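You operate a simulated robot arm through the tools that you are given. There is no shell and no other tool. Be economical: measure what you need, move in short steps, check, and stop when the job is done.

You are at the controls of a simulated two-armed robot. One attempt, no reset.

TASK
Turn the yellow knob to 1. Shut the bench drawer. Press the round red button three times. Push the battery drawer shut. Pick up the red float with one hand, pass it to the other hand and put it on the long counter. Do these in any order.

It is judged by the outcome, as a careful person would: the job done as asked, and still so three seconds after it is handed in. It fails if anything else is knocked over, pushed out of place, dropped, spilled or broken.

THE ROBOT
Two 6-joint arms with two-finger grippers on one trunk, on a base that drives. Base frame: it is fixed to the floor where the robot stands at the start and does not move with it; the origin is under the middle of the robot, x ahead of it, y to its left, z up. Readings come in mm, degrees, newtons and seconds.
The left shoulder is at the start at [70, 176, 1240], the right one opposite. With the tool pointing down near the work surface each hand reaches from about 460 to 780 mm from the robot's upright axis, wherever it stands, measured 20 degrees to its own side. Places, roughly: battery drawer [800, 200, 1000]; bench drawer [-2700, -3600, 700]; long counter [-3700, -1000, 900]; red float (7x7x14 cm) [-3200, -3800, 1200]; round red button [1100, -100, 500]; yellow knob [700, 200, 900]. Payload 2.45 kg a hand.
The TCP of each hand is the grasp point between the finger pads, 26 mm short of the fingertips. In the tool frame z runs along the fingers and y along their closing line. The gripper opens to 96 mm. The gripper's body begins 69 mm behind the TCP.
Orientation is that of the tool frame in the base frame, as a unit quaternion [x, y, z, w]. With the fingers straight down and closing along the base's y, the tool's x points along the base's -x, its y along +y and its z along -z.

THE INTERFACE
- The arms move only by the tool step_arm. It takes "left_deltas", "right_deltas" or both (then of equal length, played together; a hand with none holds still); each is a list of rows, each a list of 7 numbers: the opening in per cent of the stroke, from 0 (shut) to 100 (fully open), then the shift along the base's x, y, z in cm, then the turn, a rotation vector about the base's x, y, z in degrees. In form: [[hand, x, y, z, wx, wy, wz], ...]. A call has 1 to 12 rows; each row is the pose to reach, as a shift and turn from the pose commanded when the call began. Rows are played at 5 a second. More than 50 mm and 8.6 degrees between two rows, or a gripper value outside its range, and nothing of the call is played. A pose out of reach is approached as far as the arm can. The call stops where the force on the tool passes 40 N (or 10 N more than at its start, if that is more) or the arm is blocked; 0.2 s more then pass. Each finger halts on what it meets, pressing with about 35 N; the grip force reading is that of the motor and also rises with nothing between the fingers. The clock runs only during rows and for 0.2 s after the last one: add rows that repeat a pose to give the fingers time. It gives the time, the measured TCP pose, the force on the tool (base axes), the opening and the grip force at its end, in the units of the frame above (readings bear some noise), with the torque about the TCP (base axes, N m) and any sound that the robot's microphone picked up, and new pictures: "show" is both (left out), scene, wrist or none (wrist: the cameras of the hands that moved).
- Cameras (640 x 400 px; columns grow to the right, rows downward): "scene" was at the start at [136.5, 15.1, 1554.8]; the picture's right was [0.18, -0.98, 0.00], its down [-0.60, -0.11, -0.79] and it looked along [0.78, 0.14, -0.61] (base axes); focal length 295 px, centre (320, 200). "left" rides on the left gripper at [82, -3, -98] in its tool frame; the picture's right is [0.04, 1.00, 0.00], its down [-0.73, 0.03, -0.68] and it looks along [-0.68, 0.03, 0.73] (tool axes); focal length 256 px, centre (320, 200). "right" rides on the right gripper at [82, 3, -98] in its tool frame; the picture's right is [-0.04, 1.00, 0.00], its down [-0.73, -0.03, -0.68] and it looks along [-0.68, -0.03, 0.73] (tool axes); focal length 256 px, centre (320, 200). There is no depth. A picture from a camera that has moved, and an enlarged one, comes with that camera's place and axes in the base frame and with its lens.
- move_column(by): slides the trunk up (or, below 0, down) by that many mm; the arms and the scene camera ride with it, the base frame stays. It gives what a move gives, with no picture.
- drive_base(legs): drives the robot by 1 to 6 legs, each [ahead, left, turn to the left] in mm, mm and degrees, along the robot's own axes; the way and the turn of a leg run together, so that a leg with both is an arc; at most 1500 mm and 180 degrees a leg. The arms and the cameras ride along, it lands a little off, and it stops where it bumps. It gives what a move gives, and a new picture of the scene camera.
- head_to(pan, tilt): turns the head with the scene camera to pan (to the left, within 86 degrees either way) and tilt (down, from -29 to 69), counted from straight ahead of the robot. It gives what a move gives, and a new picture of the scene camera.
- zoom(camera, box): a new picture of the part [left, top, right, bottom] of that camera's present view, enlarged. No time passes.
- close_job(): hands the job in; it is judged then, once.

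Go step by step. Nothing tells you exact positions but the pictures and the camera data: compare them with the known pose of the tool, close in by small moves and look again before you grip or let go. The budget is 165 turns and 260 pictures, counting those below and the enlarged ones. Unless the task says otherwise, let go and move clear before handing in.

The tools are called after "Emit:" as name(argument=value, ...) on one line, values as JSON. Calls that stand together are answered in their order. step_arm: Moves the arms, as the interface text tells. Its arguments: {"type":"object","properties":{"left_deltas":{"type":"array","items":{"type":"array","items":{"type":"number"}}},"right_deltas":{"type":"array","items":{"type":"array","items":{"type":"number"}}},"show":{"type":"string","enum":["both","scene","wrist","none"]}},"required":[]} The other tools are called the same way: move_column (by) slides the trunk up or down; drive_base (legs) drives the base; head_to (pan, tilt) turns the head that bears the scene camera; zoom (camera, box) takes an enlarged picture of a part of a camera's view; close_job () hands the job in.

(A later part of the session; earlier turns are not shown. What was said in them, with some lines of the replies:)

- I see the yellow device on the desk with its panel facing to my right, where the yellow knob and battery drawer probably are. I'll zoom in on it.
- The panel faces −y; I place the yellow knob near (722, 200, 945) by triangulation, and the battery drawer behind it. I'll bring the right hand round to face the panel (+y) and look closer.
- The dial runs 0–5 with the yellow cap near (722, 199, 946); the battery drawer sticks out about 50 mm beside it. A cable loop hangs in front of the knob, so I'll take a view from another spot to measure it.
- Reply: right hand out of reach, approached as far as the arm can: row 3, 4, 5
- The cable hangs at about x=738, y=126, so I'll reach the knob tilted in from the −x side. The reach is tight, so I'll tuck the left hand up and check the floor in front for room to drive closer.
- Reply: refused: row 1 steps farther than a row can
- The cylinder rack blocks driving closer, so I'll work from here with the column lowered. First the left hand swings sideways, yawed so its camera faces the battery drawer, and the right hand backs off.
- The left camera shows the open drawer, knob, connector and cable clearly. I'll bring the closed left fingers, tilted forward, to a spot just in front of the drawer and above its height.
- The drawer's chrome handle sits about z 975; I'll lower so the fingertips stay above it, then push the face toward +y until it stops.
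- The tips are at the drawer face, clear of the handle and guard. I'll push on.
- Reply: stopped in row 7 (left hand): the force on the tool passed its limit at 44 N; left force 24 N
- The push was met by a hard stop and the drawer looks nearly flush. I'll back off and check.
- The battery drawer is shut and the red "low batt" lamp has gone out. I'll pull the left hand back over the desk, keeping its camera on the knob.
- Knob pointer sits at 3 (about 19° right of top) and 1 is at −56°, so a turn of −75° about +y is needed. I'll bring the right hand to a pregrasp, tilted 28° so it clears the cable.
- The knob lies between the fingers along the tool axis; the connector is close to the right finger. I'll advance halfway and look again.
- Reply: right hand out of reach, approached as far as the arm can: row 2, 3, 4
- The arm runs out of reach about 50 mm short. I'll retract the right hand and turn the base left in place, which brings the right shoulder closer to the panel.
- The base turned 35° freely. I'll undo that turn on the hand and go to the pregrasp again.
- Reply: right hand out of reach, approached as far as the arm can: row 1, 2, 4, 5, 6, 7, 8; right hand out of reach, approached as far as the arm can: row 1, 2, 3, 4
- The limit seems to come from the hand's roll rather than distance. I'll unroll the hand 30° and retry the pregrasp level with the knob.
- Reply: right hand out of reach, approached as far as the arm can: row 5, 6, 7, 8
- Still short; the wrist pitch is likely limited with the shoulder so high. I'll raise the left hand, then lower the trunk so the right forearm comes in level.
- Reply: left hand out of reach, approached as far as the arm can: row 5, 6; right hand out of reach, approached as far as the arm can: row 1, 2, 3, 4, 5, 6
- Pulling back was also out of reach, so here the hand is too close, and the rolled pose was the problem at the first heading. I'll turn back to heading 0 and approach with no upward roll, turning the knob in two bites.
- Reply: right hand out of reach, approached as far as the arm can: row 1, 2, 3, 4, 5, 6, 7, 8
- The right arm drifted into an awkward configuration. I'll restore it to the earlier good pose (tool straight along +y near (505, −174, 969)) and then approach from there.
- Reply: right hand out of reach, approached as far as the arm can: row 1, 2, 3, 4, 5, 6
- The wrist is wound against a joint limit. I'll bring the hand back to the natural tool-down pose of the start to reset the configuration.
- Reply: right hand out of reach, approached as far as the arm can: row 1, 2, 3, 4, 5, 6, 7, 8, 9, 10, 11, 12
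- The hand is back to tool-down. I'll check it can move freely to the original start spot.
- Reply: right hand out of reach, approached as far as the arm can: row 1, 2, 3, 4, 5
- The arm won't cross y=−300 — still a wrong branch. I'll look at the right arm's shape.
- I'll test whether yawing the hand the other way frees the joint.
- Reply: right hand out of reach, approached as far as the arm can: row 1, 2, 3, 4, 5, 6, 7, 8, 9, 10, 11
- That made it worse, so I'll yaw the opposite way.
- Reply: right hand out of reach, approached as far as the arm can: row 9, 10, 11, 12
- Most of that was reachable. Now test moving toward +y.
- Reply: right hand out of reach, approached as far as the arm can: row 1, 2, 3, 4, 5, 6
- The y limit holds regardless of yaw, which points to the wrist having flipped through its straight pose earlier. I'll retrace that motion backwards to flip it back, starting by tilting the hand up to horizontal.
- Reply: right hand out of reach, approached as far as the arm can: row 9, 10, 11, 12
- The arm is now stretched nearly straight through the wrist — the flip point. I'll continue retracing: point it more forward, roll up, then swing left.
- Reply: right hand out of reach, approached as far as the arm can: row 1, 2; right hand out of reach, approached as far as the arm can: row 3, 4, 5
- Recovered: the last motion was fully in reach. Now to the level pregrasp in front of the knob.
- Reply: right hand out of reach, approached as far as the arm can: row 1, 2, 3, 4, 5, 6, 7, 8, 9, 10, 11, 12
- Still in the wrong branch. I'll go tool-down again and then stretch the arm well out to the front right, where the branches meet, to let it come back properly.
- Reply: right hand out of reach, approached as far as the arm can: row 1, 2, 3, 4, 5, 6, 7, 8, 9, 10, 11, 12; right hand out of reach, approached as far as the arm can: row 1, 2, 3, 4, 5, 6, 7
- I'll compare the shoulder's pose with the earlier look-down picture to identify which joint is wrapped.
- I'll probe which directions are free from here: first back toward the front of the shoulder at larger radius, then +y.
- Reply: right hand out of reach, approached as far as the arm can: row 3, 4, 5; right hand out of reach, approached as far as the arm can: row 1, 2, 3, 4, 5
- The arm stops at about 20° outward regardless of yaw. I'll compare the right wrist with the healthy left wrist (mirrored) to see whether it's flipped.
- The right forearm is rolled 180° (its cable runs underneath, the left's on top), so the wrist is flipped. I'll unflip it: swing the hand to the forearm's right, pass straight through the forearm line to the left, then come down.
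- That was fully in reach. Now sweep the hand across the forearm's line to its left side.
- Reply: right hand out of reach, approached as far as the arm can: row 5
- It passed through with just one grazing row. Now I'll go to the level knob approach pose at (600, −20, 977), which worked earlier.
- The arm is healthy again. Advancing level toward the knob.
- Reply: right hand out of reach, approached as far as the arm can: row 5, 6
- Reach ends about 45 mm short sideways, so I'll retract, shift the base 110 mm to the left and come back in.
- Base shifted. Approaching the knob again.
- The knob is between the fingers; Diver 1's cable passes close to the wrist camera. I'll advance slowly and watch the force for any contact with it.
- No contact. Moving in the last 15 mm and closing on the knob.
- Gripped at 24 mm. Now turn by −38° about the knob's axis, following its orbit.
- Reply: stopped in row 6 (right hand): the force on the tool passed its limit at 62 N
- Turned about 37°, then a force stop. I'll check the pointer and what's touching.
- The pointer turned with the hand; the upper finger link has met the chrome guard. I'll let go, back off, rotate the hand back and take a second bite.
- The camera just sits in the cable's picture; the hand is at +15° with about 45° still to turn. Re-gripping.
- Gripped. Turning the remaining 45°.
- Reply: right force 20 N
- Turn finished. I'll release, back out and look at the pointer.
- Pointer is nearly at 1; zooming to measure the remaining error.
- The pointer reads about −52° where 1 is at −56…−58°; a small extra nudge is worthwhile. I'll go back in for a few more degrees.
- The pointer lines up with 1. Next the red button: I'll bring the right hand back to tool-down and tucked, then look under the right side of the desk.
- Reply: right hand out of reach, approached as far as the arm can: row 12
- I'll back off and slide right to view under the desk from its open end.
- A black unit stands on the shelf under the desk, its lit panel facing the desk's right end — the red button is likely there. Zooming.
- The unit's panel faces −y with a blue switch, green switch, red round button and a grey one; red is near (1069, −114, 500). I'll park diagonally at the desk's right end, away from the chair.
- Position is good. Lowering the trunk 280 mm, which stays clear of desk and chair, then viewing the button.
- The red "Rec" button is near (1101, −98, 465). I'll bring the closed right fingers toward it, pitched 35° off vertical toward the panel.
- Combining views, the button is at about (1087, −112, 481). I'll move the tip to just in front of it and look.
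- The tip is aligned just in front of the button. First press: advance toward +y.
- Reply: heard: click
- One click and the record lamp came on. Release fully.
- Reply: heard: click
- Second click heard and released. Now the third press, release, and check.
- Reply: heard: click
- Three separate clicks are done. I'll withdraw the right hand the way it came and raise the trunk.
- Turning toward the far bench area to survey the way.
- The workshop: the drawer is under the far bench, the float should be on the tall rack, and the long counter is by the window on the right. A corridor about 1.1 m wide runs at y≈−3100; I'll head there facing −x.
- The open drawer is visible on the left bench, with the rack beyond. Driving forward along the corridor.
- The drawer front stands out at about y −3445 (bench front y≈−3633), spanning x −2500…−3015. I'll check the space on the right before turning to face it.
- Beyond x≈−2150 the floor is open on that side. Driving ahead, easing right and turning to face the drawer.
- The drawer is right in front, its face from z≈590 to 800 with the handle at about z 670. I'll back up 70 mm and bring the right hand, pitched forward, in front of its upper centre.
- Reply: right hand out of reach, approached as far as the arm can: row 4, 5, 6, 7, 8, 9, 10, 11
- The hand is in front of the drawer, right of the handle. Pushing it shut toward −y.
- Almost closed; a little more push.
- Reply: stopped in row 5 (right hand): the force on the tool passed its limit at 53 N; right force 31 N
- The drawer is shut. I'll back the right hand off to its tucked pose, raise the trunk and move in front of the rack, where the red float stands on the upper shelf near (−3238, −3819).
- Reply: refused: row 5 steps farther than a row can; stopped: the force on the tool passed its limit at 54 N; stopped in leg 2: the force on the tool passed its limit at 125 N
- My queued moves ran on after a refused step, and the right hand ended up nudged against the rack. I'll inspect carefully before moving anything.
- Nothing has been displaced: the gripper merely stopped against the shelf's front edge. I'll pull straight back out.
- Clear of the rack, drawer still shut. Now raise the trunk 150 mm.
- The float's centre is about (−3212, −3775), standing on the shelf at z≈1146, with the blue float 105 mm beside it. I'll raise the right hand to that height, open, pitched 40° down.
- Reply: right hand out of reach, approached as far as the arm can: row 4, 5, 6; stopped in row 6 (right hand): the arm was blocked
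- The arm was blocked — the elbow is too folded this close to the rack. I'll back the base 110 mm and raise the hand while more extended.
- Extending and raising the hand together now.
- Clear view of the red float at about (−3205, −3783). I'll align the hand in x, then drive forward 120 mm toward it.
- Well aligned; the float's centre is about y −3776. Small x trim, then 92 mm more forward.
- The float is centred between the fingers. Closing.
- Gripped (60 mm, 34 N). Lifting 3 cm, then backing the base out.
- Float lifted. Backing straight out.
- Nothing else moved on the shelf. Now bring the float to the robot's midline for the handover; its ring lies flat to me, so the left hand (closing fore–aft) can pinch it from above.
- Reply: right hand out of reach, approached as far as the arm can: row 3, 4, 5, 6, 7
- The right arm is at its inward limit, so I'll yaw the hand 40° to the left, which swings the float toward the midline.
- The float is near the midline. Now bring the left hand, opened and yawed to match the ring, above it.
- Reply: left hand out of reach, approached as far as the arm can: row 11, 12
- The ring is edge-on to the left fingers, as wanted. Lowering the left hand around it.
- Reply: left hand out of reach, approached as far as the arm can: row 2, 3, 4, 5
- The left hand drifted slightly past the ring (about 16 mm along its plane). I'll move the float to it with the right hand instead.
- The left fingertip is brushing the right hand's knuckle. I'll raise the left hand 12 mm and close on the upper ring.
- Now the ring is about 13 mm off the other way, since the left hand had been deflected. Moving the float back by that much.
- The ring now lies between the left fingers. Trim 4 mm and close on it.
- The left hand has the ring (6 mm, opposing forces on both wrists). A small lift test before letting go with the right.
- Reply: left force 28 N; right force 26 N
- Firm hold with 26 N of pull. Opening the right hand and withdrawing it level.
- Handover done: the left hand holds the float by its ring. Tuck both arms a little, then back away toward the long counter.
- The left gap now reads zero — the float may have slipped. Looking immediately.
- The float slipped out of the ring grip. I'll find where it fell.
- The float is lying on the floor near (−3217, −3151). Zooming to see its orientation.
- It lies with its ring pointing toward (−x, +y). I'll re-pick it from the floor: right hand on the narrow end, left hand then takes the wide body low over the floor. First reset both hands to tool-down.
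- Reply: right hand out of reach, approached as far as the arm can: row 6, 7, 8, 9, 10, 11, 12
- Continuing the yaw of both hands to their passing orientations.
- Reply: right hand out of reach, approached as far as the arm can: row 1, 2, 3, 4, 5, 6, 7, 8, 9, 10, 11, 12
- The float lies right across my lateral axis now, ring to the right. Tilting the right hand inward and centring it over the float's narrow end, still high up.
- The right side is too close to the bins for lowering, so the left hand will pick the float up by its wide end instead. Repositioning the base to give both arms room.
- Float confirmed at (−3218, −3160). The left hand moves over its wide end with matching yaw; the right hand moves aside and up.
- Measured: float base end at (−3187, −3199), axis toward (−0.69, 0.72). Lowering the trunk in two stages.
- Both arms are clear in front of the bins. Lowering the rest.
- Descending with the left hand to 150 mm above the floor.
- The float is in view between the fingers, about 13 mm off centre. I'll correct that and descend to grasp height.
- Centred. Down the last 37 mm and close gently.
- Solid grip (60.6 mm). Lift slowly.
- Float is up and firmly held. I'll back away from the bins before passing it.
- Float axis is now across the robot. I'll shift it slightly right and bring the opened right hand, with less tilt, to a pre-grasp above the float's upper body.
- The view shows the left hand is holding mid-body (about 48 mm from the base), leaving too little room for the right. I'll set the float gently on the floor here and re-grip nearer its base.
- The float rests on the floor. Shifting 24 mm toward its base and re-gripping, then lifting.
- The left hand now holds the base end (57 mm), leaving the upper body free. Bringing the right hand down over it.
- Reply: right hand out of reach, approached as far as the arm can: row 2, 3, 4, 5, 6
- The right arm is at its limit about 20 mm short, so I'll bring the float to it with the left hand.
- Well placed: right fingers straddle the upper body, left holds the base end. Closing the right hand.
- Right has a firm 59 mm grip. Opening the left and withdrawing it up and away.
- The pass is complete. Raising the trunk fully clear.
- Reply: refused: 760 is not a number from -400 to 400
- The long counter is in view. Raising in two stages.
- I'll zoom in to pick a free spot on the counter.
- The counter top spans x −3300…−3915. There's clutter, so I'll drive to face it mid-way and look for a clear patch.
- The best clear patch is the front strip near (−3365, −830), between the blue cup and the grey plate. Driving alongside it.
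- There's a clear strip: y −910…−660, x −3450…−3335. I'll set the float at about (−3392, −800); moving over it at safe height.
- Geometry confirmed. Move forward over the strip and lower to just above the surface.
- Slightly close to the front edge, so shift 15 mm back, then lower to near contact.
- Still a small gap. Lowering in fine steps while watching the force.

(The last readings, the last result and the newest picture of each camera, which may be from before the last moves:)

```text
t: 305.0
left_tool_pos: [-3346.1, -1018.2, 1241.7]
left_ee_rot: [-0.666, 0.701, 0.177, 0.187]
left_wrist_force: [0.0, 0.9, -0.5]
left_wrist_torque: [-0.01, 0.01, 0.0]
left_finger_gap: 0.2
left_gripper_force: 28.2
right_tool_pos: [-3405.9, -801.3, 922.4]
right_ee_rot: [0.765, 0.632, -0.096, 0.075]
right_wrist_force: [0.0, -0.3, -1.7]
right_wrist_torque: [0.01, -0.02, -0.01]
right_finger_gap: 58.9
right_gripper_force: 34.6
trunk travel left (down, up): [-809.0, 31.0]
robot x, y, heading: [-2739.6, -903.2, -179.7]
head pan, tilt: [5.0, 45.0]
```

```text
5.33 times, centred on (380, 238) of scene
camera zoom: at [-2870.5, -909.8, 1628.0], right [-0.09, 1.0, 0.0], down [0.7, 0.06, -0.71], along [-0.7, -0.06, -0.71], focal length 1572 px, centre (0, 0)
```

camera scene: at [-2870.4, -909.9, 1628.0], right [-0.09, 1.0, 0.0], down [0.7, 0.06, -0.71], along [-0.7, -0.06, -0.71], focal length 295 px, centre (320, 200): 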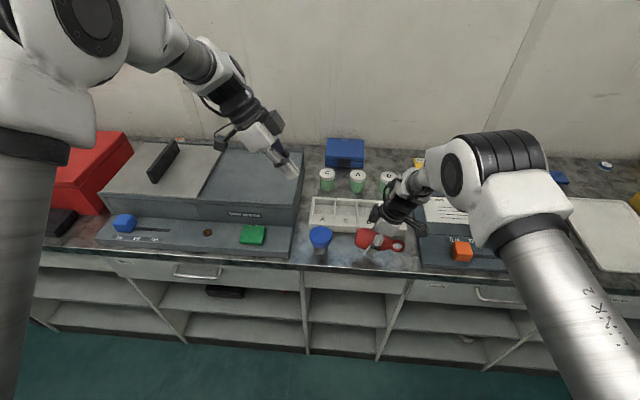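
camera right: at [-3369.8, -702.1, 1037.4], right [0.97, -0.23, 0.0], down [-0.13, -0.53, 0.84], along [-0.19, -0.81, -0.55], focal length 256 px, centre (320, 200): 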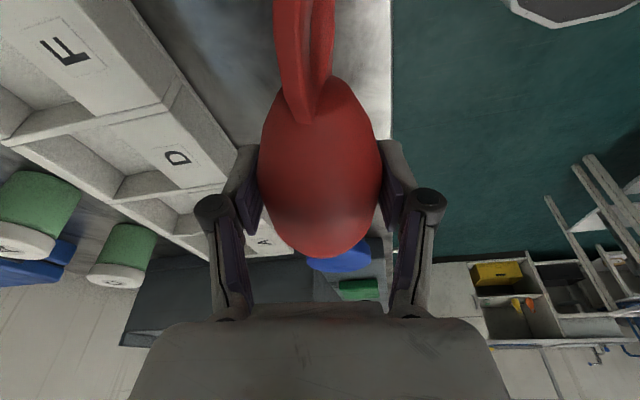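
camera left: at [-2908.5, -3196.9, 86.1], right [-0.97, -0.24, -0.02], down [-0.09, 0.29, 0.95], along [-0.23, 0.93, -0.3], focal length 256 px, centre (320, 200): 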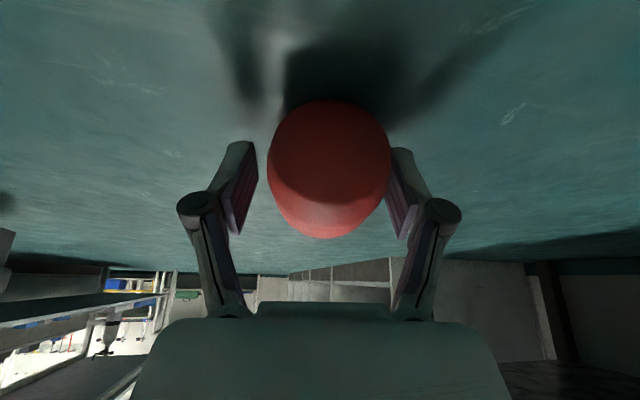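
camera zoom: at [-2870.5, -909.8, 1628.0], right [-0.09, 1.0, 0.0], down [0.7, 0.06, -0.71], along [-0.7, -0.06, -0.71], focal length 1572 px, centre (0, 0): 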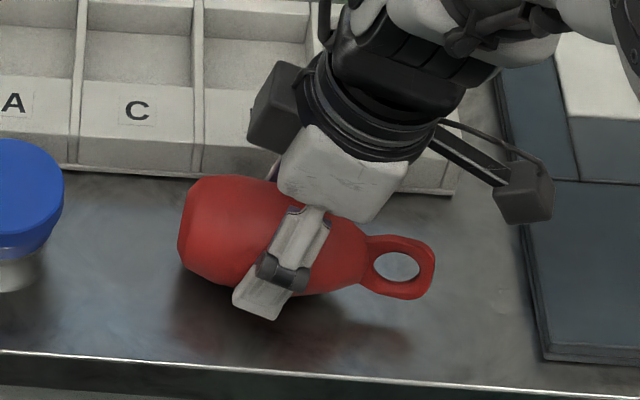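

Still no contact; the surface is a bit lower. Continuing.

Emit:
step_arm(right_deltas=[[0, 0, 0, -0.3, 0, 0, 0], [0, 0, 0, -0.6, 0, 0, 0], [0, 0, 0, -0.8, 0, 0, 0]], show="none")

Emit:
step_arm(right_deltas=[[0, 0, 0, -0.2, 0, 0, 0], [0, 0, 0, -0.4, 0, 0, 0]], show="wrist")

Emit:
zoom(camera="scene", box=[330, 200, 430, 275])

```text
t: 305.8
left_tool_pos: [-3345.8, -1018.7, 1243.9]
left_ee_rot: [-0.666, 0.7, 0.178, 0.187]
left_wrist_force: [0.2, -0.7, 0.6]
left_wrist_torque: [0.0, -0.01, 0.0]
left_finger_gap: 0.2
left_gripper_force: 28.5
right_tool_pos: [-3406.5, -802.0, 916.4]
right_ee_rot: [0.765, 0.632, -0.097, 0.074]
right_wrist_force: [-0.4, 1.4, 9.4]
right_wrist_torque: [0.15, -0.12, -0.02]
right_finger_gap: 58.8
right_gripper_force: 35.2
trunk travel left (down, up): [-809.0, 31.0]
robot x, y, heading: [-2738.3, -903.0, -180.0]
head pan, tilt: [5.0, 45.0]
```

```text
t: 306.4
left_tool_pos: [-3343.1, -1018.7, 1244.9]
left_ee_rot: [-0.665, 0.701, 0.178, 0.186]
left_wrist_force: [0.2, 0.0, 0.4]
left_wrist_torque: [0.0, -0.02, 0.02]
left_finger_gap: 0.0
left_gripper_force: 28.7
right_tool_pos: [-3407.1, -802.4, 912.7]
right_ee_rot: [0.766, 0.632, -0.098, 0.073]
right_wrist_force: [-2.9, 2.1, 25.7]
right_wrist_torque: [-0.08, 0.07, 0.09]
right_finger_gap: 59.1
right_gripper_force: 35.2
trunk travel left (down, up): [-809.0, 31.0]
robot x, y, heading: [-2738.5, -901.7, -179.7]
head pan, tilt: [5.0, 45.0]
camera right: at [-3383.6, -702.9, 989.1], right [0.97, -0.23, 0.0], down [-0.12, -0.53, 0.84], along [-0.19, -0.81, -0.55], focal length 256 px, centre (320, 200)
```

right: 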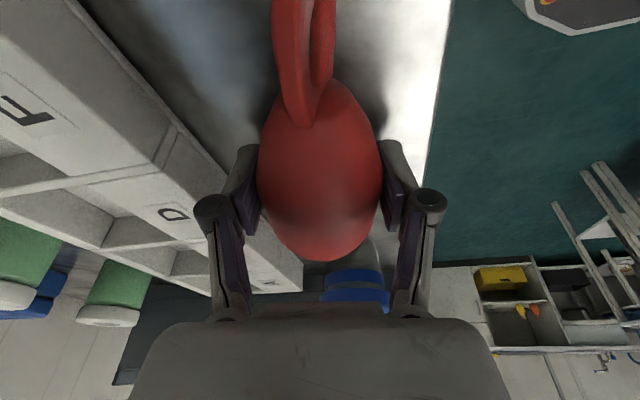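

```text
5.33 times, centred on (380, 238) of scene
camera zoom: at [-2866.6, -910.1, 1628.6], right [-0.09, 1.0, 0.0], down [0.7, 0.06, -0.71], along [-0.71, -0.06, -0.71], focal length 1572 px, centre (0, 0)
```

zoom: 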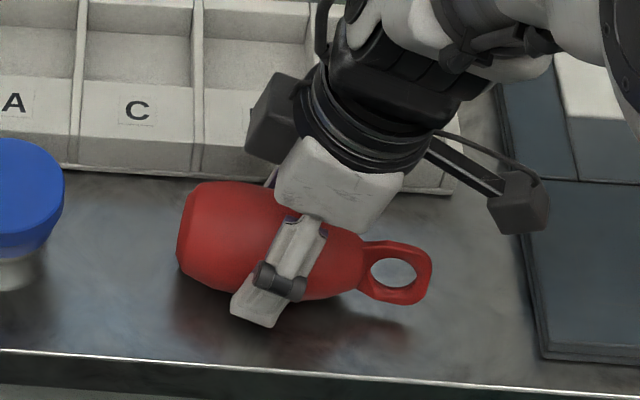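

Contact made (25 N). Easing 4 mm to relax the pressure, then opening slowly.

Emit:
step_arm(right_deltas=[[0, 0, 0, 0.2, 0, 0, 0], [0, 0, 0, 0.35, 0, 0, 0], [62, 0, 0, 0.35, 0, 0, 0], [64, 0, 0, 0.35, 0, 0, 0], [66, 0, 0, 0.35, 0, 0, 0], [69, 0, 0, 0.35, 0, 0, 0], [72, 0, 0, 0.35, 0, 0, 0], [75, 0, 0, 0.35, 0, 0, 0], [75, 0, 0, 0.35, 0, 0, 0]], show="wrist")

Emit:
zoom(camera="scene", box=[330, 200, 430, 275])

```text
t: 308.4
left_tool_pos: [-3346.4, -1017.7, 1241.8]
left_ee_rot: [-0.665, 0.701, 0.176, 0.187]
left_wrist_force: [0.6, 0.4, -0.2]
left_wrist_torque: [-0.01, 0.01, 0.0]
left_finger_gap: 0.0
left_gripper_force: 28.2
right_tool_pos: [-3408.0, -800.8, 914.5]
right_ee_rot: [0.766, 0.632, -0.097, 0.074]
right_wrist_force: [-0.1, -0.7, -0.1]
right_wrist_torque: [-0.02, 0.0, 0.03]
right_finger_gap: 71.9
right_gripper_force: 0.2
trunk travel left (down, up): [-809.0, 31.0]
robot x, y, heading: [-2740.1, -901.8, -179.8]
head pan, tilt: [5.0, 45.0]
camera right: at [-3385.0, -702.2, 990.1], right [0.97, -0.23, 0.0], down [-0.13, -0.53, 0.84], along [-0.19, -0.81, -0.55], focal length 256 px, centre (320, 200)
```

right: 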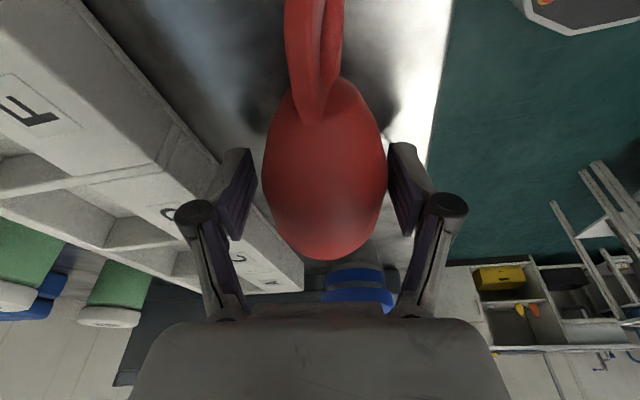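

```text
5.33 times, centred on (380, 238) of scene
camera zoom: at [-2870.3, -909.8, 1628.0], right [-0.09, 1.0, 0.0], down [0.7, 0.06, -0.71], along [-0.7, -0.06, -0.71], focal length 1572 px, centre (0, 0)
```

zoom: 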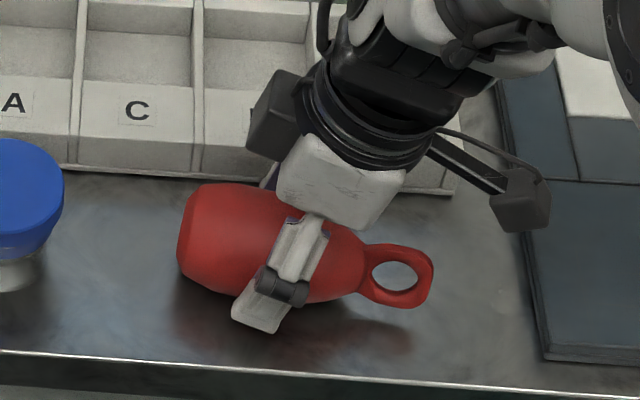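

Released, the float rests on the counter. Withdrawing straight up along the tool axis.

Emit:
step_arm(right_deltas=[[75, 0.05, 0.25, 1, 0, 0, 0], [75, 0.15, 0.6, 2.5, 0, 0, 0], [75, 0.25, 1.1, 4.5, 0, 0, 0], [75, 0.4, 1.7, 7, 0, 0, 0], [75, 0.55, 2.4, 10, 0, 0, 0], [75, 0.7, 3, 13.5, 0, 0, 0], [75, 0.7, 3, 17, 0, 0, 0]], show="scene")

Emit:
drive_base(legs=[[-300, 0, 0]])

Emit:
zoom(camera="scene", box=[270, 110, 430, 230])

```text
t: 310.0
left_tool_pos: [-3346.1, -1018.7, 1243.2]
left_ee_rot: [-0.666, 0.7, 0.178, 0.187]
left_wrist_force: [-0.6, -0.2, -0.6]
left_wrist_torque: [0.02, -0.02, 0.01]
left_finger_gap: 0.2
left_gripper_force: 28.4
right_tool_pos: [-3397.9, -772.3, 1083.8]
right_ee_rot: [0.765, 0.632, -0.096, 0.074]
right_wrist_force: [0.0, -0.8, 0.2]
right_wrist_torque: [-0.02, 0.02, 0.01]
right_finger_gap: 72.2
right_gripper_force: 0.0
trunk travel left (down, up): [-809.0, 31.0]
robot x, y, heading: [-2738.9, -903.7, -179.9]
head pan, tilt: [5.0, 45.0]
camera scene: at [-2868.8, -910.3, 1628.1], right [-0.09, 1.0, 0.0], down [0.7, 0.06, -0.71], along [-0.7, -0.06, -0.71], focal length 295 px, centre (320, 200)
```

scene: 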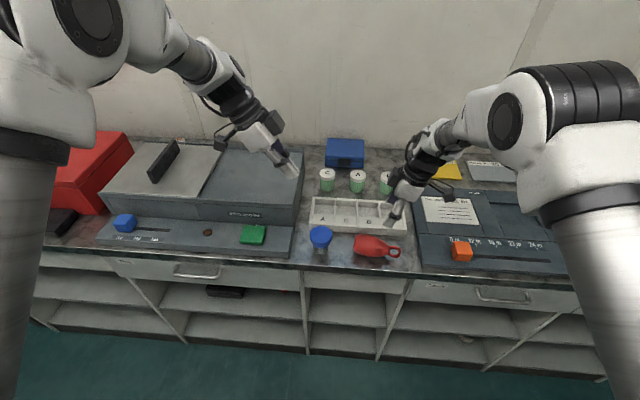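

```text
t: 312.1
left_tool_pos: [-3047.0, -1020.3, 1241.1]
left_ee_rot: [-0.667, 0.699, 0.176, 0.187]
left_wrist_force: [0.5, 0.6, 1.0]
left_wrist_torque: [-0.01, 0.0, 0.04]
left_finger_gap: 0.0
left_gripper_force: 28.8
right_tool_pos: [-3101.2, -773.9, 1081.5]
right_ee_rot: [0.765, 0.633, -0.096, 0.075]
right_wrist_force: [0.2, -0.1, -0.5]
right_wrist_torque: [-0.07, -0.01, -0.01]
right_finger_gap: 72.2
right_gripper_force: 0.0
trunk travel left (down, up): [-809.0, 31.0]
robot x, y, heading: [-2440.3, -901.7, -179.8]
head pan, tilt: [5.0, 45.0]
camera scene: at [-2572.2, -909.4, 1627.8], right [-0.09, 1.0, 0.0], down [0.71, 0.06, -0.71], along [-0.7, -0.06, -0.71], focal length 295 px, centre (320, 200)
```

scene: 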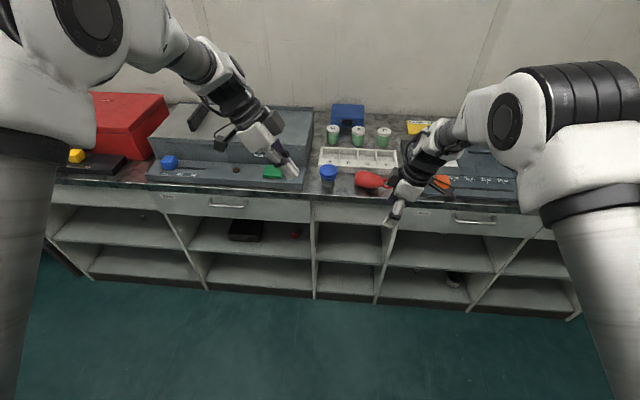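

```text
3.33 times, centred on (350, 170) of scene
camera zoom: at [-2572.2, -909.4, 1627.8], right [-0.09, 1.0, 0.0], down [0.71, 0.06, -0.71], along [-0.7, -0.06, -0.71], focal length 982 px, centre (220, 300)
```

zoom: 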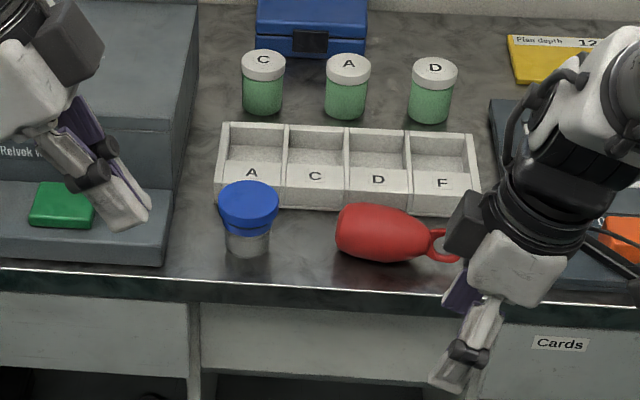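

The float lies steady on the long counter with nothing disturbed, and all the other jobs were checked when I finished them. Handing in.

Emit:
close_job()

```text
The job is handed in.
```

I did all five jobs and handed in, but I dropped the red float on the floor once along the way.

- **Knob:** the yellow knob points to 1.
- **Battery drawer:** pushed shut; the low-battery light went out.
- **Bench drawer:** pushed shut, and it still looked shut in later pictures.
- **Red button:** pressed three separate times, with one click heard for each.
- **Red float:** it slipped from the left hand after the first pass. I picked it up from the floor with the left hand, passed it to the right, and laid it on its side on the long counter.

A queued move also ran the right hand into the rack shelf edge (125 N); in the pictures nothing looked displaced.
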